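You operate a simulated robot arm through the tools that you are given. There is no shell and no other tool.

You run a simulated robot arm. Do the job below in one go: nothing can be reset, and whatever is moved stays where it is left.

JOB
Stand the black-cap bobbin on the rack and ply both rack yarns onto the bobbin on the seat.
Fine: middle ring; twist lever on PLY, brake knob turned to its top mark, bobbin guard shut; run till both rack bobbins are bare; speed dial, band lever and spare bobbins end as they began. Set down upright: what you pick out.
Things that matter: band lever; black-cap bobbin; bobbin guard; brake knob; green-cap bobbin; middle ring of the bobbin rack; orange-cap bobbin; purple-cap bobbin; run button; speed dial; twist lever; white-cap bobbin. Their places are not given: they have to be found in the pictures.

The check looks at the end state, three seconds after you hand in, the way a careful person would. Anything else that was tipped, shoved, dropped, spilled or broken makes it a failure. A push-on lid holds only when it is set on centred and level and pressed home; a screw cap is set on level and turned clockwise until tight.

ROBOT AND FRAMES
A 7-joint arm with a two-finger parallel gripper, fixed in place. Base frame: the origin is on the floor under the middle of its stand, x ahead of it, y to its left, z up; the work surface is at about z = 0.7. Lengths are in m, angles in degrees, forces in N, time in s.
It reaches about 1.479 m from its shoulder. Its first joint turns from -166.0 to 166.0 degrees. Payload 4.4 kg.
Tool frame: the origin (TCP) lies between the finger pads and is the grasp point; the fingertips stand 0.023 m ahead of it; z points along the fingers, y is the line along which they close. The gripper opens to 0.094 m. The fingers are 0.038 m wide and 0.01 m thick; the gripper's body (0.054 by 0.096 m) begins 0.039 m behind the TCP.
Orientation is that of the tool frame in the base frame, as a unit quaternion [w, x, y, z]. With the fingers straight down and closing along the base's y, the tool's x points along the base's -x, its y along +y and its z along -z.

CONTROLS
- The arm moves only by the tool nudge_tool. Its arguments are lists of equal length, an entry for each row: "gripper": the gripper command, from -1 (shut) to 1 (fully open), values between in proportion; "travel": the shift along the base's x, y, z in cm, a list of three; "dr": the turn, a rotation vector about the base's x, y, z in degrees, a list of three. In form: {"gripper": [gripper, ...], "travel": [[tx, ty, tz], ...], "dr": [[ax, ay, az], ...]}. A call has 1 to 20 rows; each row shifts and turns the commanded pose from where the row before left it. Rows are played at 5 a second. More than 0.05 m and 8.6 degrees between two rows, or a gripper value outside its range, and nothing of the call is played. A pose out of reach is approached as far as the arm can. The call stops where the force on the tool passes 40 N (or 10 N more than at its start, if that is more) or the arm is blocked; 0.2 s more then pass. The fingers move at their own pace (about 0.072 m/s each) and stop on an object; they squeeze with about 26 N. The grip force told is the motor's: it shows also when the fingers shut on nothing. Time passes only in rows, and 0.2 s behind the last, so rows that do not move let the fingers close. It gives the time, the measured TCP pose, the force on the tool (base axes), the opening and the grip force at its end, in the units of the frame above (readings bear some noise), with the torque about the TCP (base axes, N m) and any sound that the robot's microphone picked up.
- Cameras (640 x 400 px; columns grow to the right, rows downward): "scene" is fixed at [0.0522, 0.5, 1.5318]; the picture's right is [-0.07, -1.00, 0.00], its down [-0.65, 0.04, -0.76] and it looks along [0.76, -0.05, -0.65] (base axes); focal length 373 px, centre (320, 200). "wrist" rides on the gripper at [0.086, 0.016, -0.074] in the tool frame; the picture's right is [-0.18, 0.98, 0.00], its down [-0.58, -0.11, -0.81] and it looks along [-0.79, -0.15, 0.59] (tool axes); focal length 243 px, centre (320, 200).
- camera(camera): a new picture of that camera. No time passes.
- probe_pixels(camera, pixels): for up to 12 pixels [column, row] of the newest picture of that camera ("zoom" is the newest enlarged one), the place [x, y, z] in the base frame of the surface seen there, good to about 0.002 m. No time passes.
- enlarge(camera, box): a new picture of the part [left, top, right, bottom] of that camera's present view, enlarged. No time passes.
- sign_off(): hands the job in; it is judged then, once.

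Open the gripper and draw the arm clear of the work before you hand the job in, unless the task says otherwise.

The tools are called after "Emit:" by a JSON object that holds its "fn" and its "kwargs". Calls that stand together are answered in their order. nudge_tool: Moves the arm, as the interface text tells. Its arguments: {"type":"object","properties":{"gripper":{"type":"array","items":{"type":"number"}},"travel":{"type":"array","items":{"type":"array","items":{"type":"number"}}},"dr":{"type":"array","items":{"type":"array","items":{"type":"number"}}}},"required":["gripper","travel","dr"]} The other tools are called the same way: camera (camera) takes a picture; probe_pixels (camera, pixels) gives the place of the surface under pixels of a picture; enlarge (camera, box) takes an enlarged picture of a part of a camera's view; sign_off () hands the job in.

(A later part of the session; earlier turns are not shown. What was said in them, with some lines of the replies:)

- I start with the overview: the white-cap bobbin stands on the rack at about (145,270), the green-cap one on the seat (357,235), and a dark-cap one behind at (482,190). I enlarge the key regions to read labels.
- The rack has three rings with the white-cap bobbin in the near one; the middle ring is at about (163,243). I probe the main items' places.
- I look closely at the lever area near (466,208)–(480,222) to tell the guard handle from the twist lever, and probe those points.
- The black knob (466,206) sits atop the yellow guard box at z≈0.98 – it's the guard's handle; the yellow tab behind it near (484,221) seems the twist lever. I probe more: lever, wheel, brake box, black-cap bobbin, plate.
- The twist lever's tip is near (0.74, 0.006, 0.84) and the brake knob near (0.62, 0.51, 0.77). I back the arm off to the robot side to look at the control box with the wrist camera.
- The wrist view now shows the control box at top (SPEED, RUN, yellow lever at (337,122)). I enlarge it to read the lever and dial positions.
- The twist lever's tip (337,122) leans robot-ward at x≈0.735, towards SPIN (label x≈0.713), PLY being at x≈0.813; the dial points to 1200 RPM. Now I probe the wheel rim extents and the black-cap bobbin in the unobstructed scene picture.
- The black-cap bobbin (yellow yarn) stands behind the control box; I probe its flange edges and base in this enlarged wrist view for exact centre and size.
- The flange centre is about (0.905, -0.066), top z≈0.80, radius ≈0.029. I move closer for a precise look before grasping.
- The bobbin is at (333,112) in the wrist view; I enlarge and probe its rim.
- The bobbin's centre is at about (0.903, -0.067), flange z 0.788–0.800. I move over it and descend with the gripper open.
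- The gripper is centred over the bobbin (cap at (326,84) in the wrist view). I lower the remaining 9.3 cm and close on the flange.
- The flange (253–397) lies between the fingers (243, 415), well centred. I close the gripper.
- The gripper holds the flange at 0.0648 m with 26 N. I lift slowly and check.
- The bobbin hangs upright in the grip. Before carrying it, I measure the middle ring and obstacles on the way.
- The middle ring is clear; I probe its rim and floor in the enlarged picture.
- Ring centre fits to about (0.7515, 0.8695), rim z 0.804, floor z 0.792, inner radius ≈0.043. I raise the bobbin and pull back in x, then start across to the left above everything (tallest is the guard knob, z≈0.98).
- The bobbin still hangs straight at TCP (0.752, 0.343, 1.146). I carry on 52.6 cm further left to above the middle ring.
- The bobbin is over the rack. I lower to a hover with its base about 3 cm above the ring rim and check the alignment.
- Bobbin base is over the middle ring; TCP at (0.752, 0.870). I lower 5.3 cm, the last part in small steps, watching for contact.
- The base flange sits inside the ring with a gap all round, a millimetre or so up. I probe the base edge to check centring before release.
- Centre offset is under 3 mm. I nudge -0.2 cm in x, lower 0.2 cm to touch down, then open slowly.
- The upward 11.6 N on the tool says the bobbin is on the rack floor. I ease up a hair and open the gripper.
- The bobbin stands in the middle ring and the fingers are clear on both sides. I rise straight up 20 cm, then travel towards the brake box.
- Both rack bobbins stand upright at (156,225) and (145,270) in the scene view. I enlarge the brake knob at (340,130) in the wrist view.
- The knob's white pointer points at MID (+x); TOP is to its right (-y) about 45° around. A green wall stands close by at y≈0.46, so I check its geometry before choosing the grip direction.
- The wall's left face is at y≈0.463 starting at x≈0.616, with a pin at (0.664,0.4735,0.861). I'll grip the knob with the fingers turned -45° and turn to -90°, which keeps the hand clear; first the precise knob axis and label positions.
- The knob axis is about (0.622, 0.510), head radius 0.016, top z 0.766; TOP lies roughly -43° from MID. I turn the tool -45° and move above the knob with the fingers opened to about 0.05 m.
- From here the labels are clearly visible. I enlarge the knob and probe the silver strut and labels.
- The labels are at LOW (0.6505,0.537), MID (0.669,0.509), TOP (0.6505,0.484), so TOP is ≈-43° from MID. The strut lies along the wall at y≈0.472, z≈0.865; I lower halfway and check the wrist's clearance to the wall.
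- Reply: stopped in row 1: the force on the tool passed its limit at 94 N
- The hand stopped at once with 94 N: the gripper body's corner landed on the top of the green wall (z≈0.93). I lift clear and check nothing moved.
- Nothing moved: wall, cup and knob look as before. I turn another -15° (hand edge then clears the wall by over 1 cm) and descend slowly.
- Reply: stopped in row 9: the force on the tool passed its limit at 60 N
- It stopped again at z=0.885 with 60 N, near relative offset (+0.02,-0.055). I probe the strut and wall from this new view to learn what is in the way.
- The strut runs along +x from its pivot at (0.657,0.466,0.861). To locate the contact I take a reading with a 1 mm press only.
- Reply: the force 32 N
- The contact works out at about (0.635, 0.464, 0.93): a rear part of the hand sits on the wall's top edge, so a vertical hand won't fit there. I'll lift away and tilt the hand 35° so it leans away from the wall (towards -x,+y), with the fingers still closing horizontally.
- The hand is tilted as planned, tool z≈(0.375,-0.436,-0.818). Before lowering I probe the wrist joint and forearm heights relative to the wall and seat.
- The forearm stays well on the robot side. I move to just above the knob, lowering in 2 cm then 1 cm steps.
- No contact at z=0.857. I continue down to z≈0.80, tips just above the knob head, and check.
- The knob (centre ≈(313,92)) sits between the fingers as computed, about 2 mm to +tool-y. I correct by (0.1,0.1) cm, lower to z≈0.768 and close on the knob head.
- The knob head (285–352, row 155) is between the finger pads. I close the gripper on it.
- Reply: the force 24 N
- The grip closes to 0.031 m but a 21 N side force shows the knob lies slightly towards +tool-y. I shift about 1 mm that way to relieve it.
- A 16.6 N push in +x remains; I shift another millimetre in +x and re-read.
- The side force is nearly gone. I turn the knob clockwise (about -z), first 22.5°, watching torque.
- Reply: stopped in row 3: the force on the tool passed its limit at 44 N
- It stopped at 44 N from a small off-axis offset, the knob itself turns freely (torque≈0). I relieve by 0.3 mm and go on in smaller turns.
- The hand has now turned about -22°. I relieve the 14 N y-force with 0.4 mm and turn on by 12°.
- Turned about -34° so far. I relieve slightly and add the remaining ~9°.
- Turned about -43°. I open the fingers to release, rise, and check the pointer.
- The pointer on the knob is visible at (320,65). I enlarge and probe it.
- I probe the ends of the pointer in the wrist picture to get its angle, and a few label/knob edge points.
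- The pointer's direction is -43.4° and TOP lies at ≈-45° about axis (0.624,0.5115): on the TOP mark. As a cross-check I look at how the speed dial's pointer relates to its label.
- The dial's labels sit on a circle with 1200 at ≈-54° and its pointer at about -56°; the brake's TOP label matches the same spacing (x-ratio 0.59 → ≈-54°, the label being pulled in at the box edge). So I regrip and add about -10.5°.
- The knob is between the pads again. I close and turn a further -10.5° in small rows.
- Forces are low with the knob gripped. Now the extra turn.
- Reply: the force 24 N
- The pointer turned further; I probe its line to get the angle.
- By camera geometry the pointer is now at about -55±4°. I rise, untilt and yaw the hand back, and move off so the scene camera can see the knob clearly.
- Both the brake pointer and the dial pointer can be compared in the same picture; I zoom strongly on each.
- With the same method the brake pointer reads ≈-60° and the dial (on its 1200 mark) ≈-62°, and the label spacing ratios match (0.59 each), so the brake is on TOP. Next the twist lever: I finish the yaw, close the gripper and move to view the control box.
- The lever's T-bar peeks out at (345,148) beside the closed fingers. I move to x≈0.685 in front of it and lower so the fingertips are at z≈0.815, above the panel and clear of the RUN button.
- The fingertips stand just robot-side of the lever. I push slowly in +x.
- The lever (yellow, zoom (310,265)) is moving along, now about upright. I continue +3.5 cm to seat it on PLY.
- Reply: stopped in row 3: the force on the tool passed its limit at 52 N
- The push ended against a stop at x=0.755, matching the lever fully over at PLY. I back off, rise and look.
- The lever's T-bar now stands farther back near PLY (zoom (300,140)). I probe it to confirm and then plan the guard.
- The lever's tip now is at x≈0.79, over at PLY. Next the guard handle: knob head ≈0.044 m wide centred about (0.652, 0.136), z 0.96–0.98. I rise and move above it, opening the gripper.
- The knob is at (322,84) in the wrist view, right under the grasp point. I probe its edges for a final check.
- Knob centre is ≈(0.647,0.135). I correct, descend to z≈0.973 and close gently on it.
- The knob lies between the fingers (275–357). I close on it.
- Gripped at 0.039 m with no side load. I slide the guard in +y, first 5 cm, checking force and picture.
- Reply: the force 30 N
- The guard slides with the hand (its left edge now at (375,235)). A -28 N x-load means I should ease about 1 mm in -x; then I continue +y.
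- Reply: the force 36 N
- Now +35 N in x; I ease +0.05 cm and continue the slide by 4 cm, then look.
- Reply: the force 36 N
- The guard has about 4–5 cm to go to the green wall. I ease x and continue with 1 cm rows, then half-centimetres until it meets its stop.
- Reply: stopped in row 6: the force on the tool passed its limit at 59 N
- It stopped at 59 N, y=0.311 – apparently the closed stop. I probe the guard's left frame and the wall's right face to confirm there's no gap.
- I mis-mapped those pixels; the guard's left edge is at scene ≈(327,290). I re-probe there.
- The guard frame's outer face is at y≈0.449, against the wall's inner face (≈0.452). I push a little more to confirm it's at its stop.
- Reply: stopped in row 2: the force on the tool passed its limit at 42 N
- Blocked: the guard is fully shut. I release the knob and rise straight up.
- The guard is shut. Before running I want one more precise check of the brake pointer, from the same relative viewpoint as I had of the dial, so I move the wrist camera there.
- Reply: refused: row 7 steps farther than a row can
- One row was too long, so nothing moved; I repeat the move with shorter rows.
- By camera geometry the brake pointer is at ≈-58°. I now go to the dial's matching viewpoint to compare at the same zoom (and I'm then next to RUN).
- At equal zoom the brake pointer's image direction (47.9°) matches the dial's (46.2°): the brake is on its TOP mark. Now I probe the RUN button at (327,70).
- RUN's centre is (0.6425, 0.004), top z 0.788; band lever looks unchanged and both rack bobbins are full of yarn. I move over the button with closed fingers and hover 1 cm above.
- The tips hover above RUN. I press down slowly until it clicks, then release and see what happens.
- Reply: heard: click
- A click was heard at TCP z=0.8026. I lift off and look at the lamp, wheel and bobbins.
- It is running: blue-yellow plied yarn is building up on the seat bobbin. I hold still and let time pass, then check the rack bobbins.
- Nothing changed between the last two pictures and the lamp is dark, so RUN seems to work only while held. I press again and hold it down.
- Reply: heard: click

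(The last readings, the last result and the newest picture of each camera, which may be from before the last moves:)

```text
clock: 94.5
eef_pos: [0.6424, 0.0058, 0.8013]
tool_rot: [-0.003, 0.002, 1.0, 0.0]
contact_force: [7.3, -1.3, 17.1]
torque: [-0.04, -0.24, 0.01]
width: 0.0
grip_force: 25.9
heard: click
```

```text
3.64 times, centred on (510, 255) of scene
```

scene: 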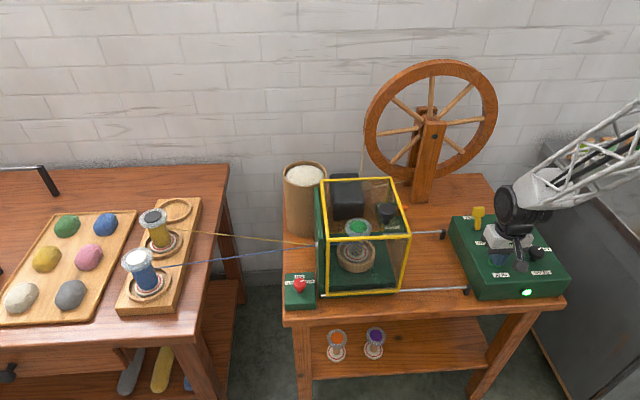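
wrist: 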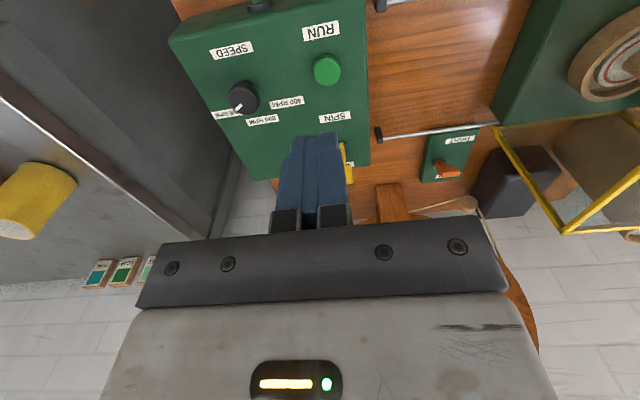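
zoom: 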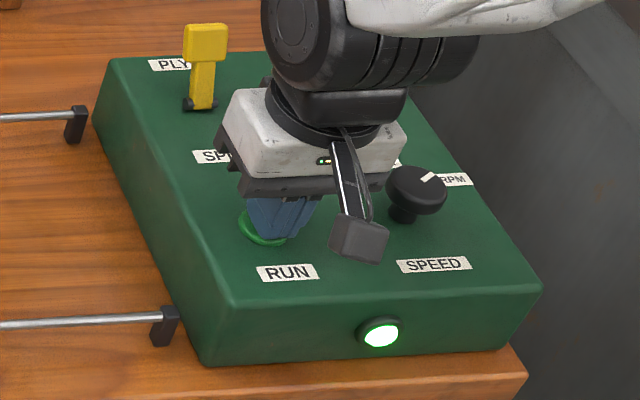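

The lamp is lit and both yarns run from the rack to the seat while RUN is held. I keep holding and watch the rack bobbins.

Emit:
{"fn": "nudge_tool", "kwargs": {"gripper": [-1, -1, -1, -1, -1, -1, -1, -1, -1, -1, -1, -1, -1, -1, -1, -1, -1, -1, -1, -1], "travel": [[0, 0, 0], [0, 0, 0], [0, 0, 0], [0, 0, 0], [0, 0, 0], [0, 0, 0], [0, 0, 0], [0, 0, 0], [0, 0, 0], [0, 0, 0], [0, 0, 0], [0, 0, 0], [0, 0, 0], [0, 0, 0], [0, 0, 0], [0, 0, 0], [0, 0, 0], [0, 0, 0], [0, 0, 0], [0, 0, 0]], "dr": [[0, 0, 0], [0, 0, 0], [0, 0, 0], [0, 0, 0], [0, 0, 0], [0, 0, 0], [0, 0, 0], [0, 0, 0], [0, 0, 0], [0, 0, 0], [0, 0, 0], [0, 0, 0], [0, 0, 0], [0, 0, 0], [0, 0, 0], [0, 0, 0], [0, 0, 0], [0, 0, 0], [0, 0, 0], [0, 0, 0]]}}

Emit:
{"fn": "camera", "kwargs": {"camera": "scene"}}

Emit:
{"fn": "enlarge", "kwargs": {"camera": "scene", "box": [130, 190, 210, 310]}}

Emit:
{"fn": "enlarge", "kwargs": {"camera": "scene", "box": [290, 170, 450, 300]}}

```text
clock: 98.7
eef_pos: [0.6429, 0.0035, 0.8008]
tool_rot: [-0.003, 0.002, 1.0, 0.001]
contact_force: [0.1, 1.5, 19.0]
torque: [0.01, -0.03, 0.03]
width: 0.0
grip_force: 26.3
```

```text
taken
```

scene: 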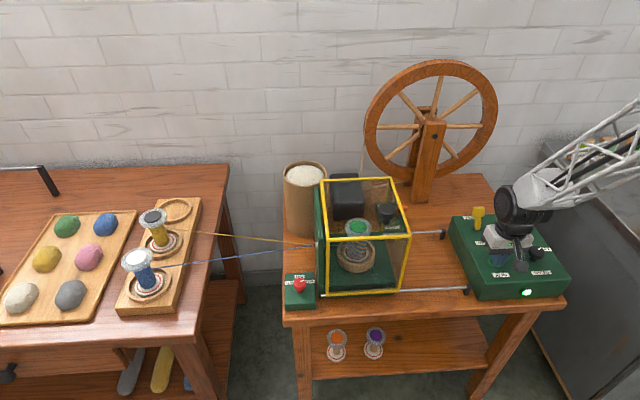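

```text
3.33 times, centred on (170, 250) of scene
```

zoom: 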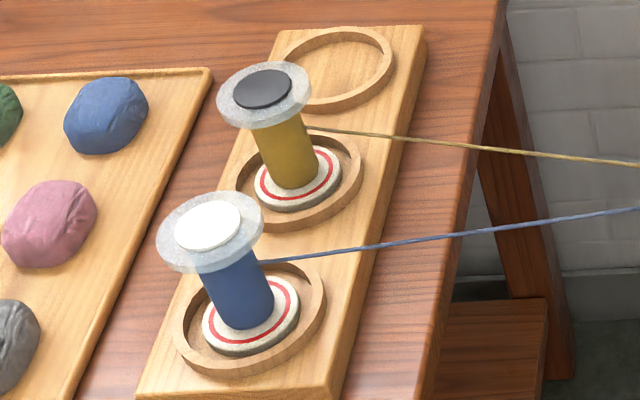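

```text
3.08 times, centred on (370, 235) of scene
```

zoom: 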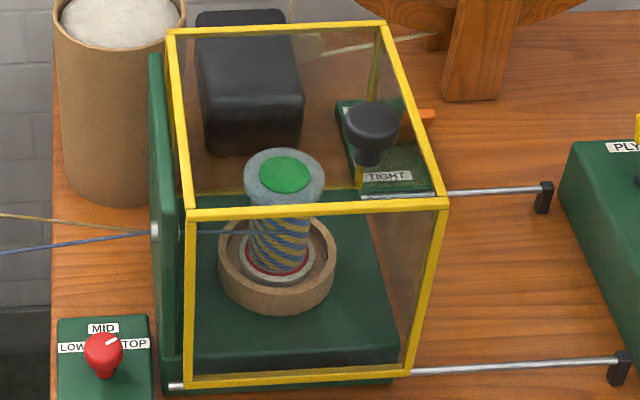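

The rack bobbins are visibly thinner and the seat bobbin thicker. I go on holding.

Emit:
{"fn": "nudge_tool", "kwargs": {"gripper": [-1, -1, -1, -1, -1, -1, -1, -1, -1, -1, -1, -1, -1, -1, -1], "travel": [[0, 0, 0], [0, 0, 0], [0, 0, 0], [0, 0, 0], [0, 0, 0], [0, 0, 0], [0, 0, 0], [0, 0, 0], [0, 0, 0], [0, 0, 0], [0, 0, 0], [0, 0, 0], [0, 0, 0], [0, 0, 0], [0, 0, 0]], "dr": [[0, 0, 0], [0, 0, 0], [0, 0, 0], [0, 0, 0], [0, 0, 0], [0, 0, 0], [0, 0, 0], [0, 0, 0], [0, 0, 0], [0, 0, 0], [0, 0, 0], [0, 0, 0], [0, 0, 0], [0, 0, 0], [0, 0, 0]]}}

Emit:
{"fn": "enlarge", "kwargs": {"camera": "scene", "box": [130, 190, 210, 310]}}

Emit:
{"fn": "enlarge", "kwargs": {"camera": "scene", "box": [290, 170, 450, 300]}}

```text
clock: 101.9
eef_pos: [0.6433, 0.0055, 0.8032]
tool_rot: [-0.003, 0.002, 1.0, 0.001]
contact_force: [-0.9, -0.7, 17.4]
torque: [-0.02, -0.03, 0.0]
width: 0.0
grip_force: 26.4
```

```text
3.33 times, centred on (170, 250) of scene
```

zoom: 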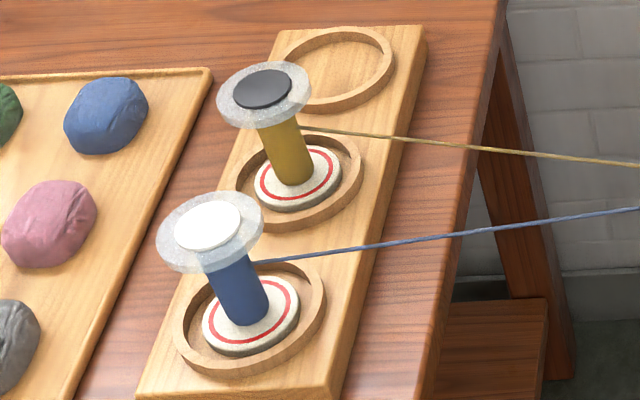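

```text
3.08 times, centred on (370, 235) of scene
```

zoom: 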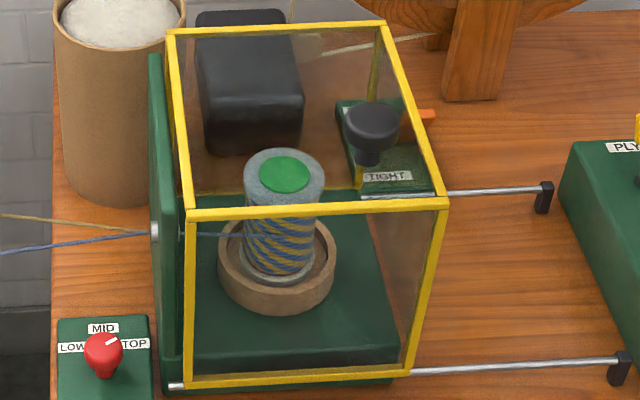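

The yarn on the rack bobbins keeps thinning evenly. I hold on a few more seconds.

Emit:
{"fn": "nudge_tool", "kwargs": {"gripper": [-1, -1, -1, -1, -1, -1, -1, -1, -1, -1], "travel": [[0, 0, 0], [0, 0, 0], [0, 0, 0], [0, 0, 0], [0, 0, 0], [0, 0, 0], [0, 0, 0], [0, 0, 0], [0, 0, 0], [0, 0, 0]], "dr": [[0, 0, 0], [0, 0, 0], [0, 0, 0], [0, 0, 0], [0, 0, 0], [0, 0, 0], [0, 0, 0], [0, 0, 0], [0, 0, 0], [0, 0, 0]]}}

Emit:
{"fn": "enlarge", "kwargs": {"camera": "scene", "box": [130, 190, 210, 310]}}

Emit:
{"fn": "enlarge", "kwargs": {"camera": "scene", "box": [290, 170, 450, 300]}}

```text
clock: 104.1
eef_pos: [0.6423, 0.0043, 0.802]
tool_rot: [-0.003, 0.002, 1.0, 0.0]
contact_force: [0.4, 1.1, 17.9]
torque: [0.01, -0.04, 0.0]
width: 0.0002
grip_force: 25.9
```

```text
3.33 times, centred on (170, 250) of scene
```

zoom: 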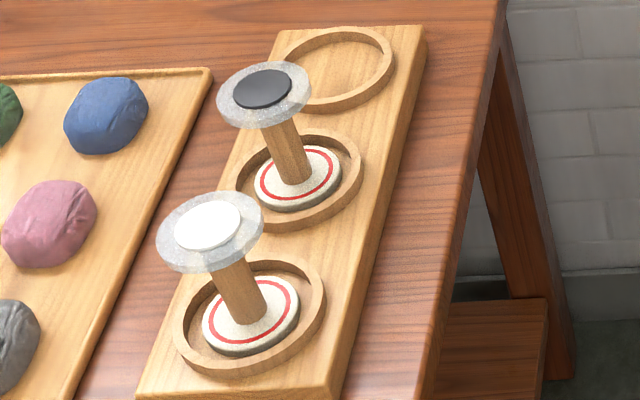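

```text
3.08 times, centred on (370, 235) of scene
```

zoom: 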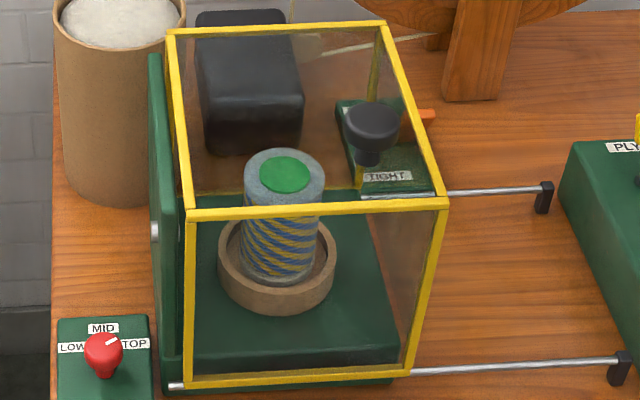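

Both rack bobbins are bare wood now. I release RUN by rising straight up and draw the arm clear, then open the gripper.

Emit:
{"fn": "nudge_tool", "kwargs": {"gripper": [-1, -1, -1, -1, -1, -1, -1, 0, 1, 1, 1], "travel": [[0, 0, 1.5], [0, 0, 2.5], [0, 0, 3], [0, 0, 4], [-1, 0, 4], [-2, 0, 4], [-2, 0, 4], [-2, -1, 2], [-2, -1, 0], [0, 0, 0], [0, 0, 0]], "dr": [[0, 0, 0], [0, 0, 0], [0, 0, 0], [0, 0, 0], [0, 0, 0], [0, 0, 0], [0, 0, 0], [0, 0, 0], [0, 0, 0], [0, 0, 0], [0, 0, 0]]}}

Emit:
{"fn": "camera", "kwargs": {"camera": "scene"}}

Emit:
{"fn": "camera", "kwargs": {"camera": "wrist"}}

Emit:
{"fn": "enlarge", "kwargs": {"camera": "scene", "box": [450, 190, 570, 310]}}

Emit:
{"fn": "enlarge", "kwargs": {"camera": "scene", "box": [280, 230, 420, 380]}}

```text
clock: 106.5
eef_pos: [0.5538, -0.0165, 1.0534]
tool_rot: [-0.002, 0.001, 1.0, 0.002]
contact_force: [0.1, -0.5, 0.4]
torque: [0.03, -0.01, -0.01]
width: 0.0942
grip_force: 0.1
```

```text
taken
```

scene: 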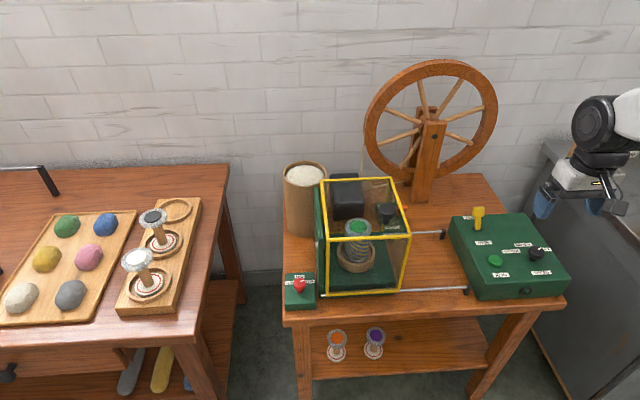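

```text
taken
```

wrist: 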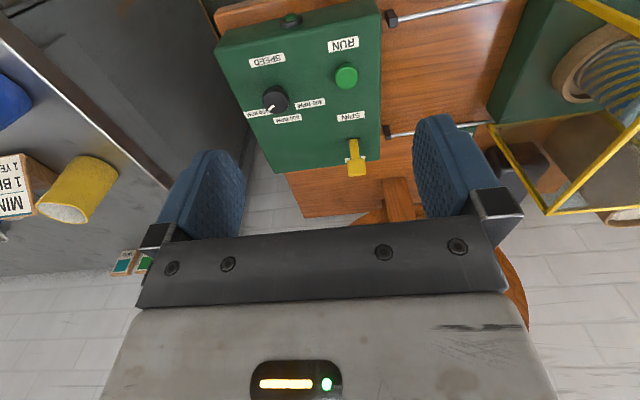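

```text
3.33 times, centred on (510, 250) of scene
```

zoom: 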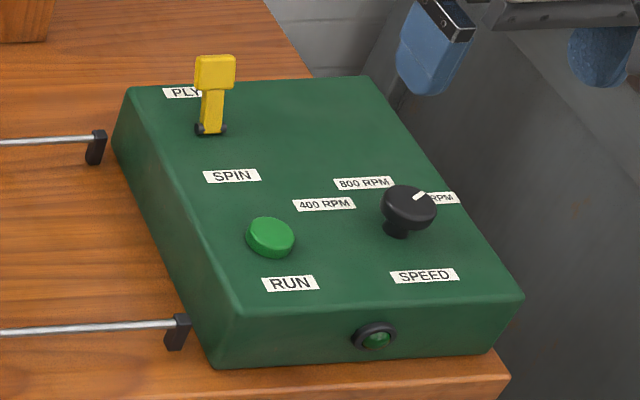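

```text
2.67 times, centred on (350, 305) of scene
```

zoom: 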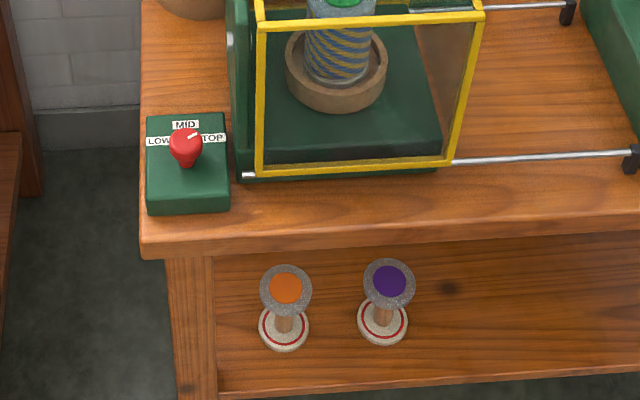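

Everything checks out. The lamp is off, both rack bobbins stand bare and upright, and the plied yarn is on the green-cap bobbin under the shut guard. The lever is on PLY, the brake on TOP, the dial and band lever are unchanged, and the spare bobbins are untouched. The arm is clear with the gripper open, so I hand the job in.

Emit:
{"fn": "sign_off", "kwargs": {}}

```text
The job is handed in.
```

The black-cap bobbin is upright in the middle ring, and both rack yarns are plied onto the green-cap bobbin on the seat. I ran the machine until both rack bobbins were bare wood, then handed the job in.

- **Twist lever:** it is over at PLY.
- **Brake knob:** it points at TOP. I judged this from pictures by comparing it with the speed dial, and it should be within a few degrees of the mark.
- **Bobbin guard:** it is pushed home against its stop.
- **Run button:** it only runs while held, so I held it down until the yarn was gone. My first quick press wound only a little.
- **Left as they were:** I did not touch the speed dial, band lever or spare bobbins, and they looked the same at the end.

While reaching for the brake knob I pressed the hand onto the top of the green wall by the seat twice, at up to 94 N. Nothing moved or was damaged that I could see.
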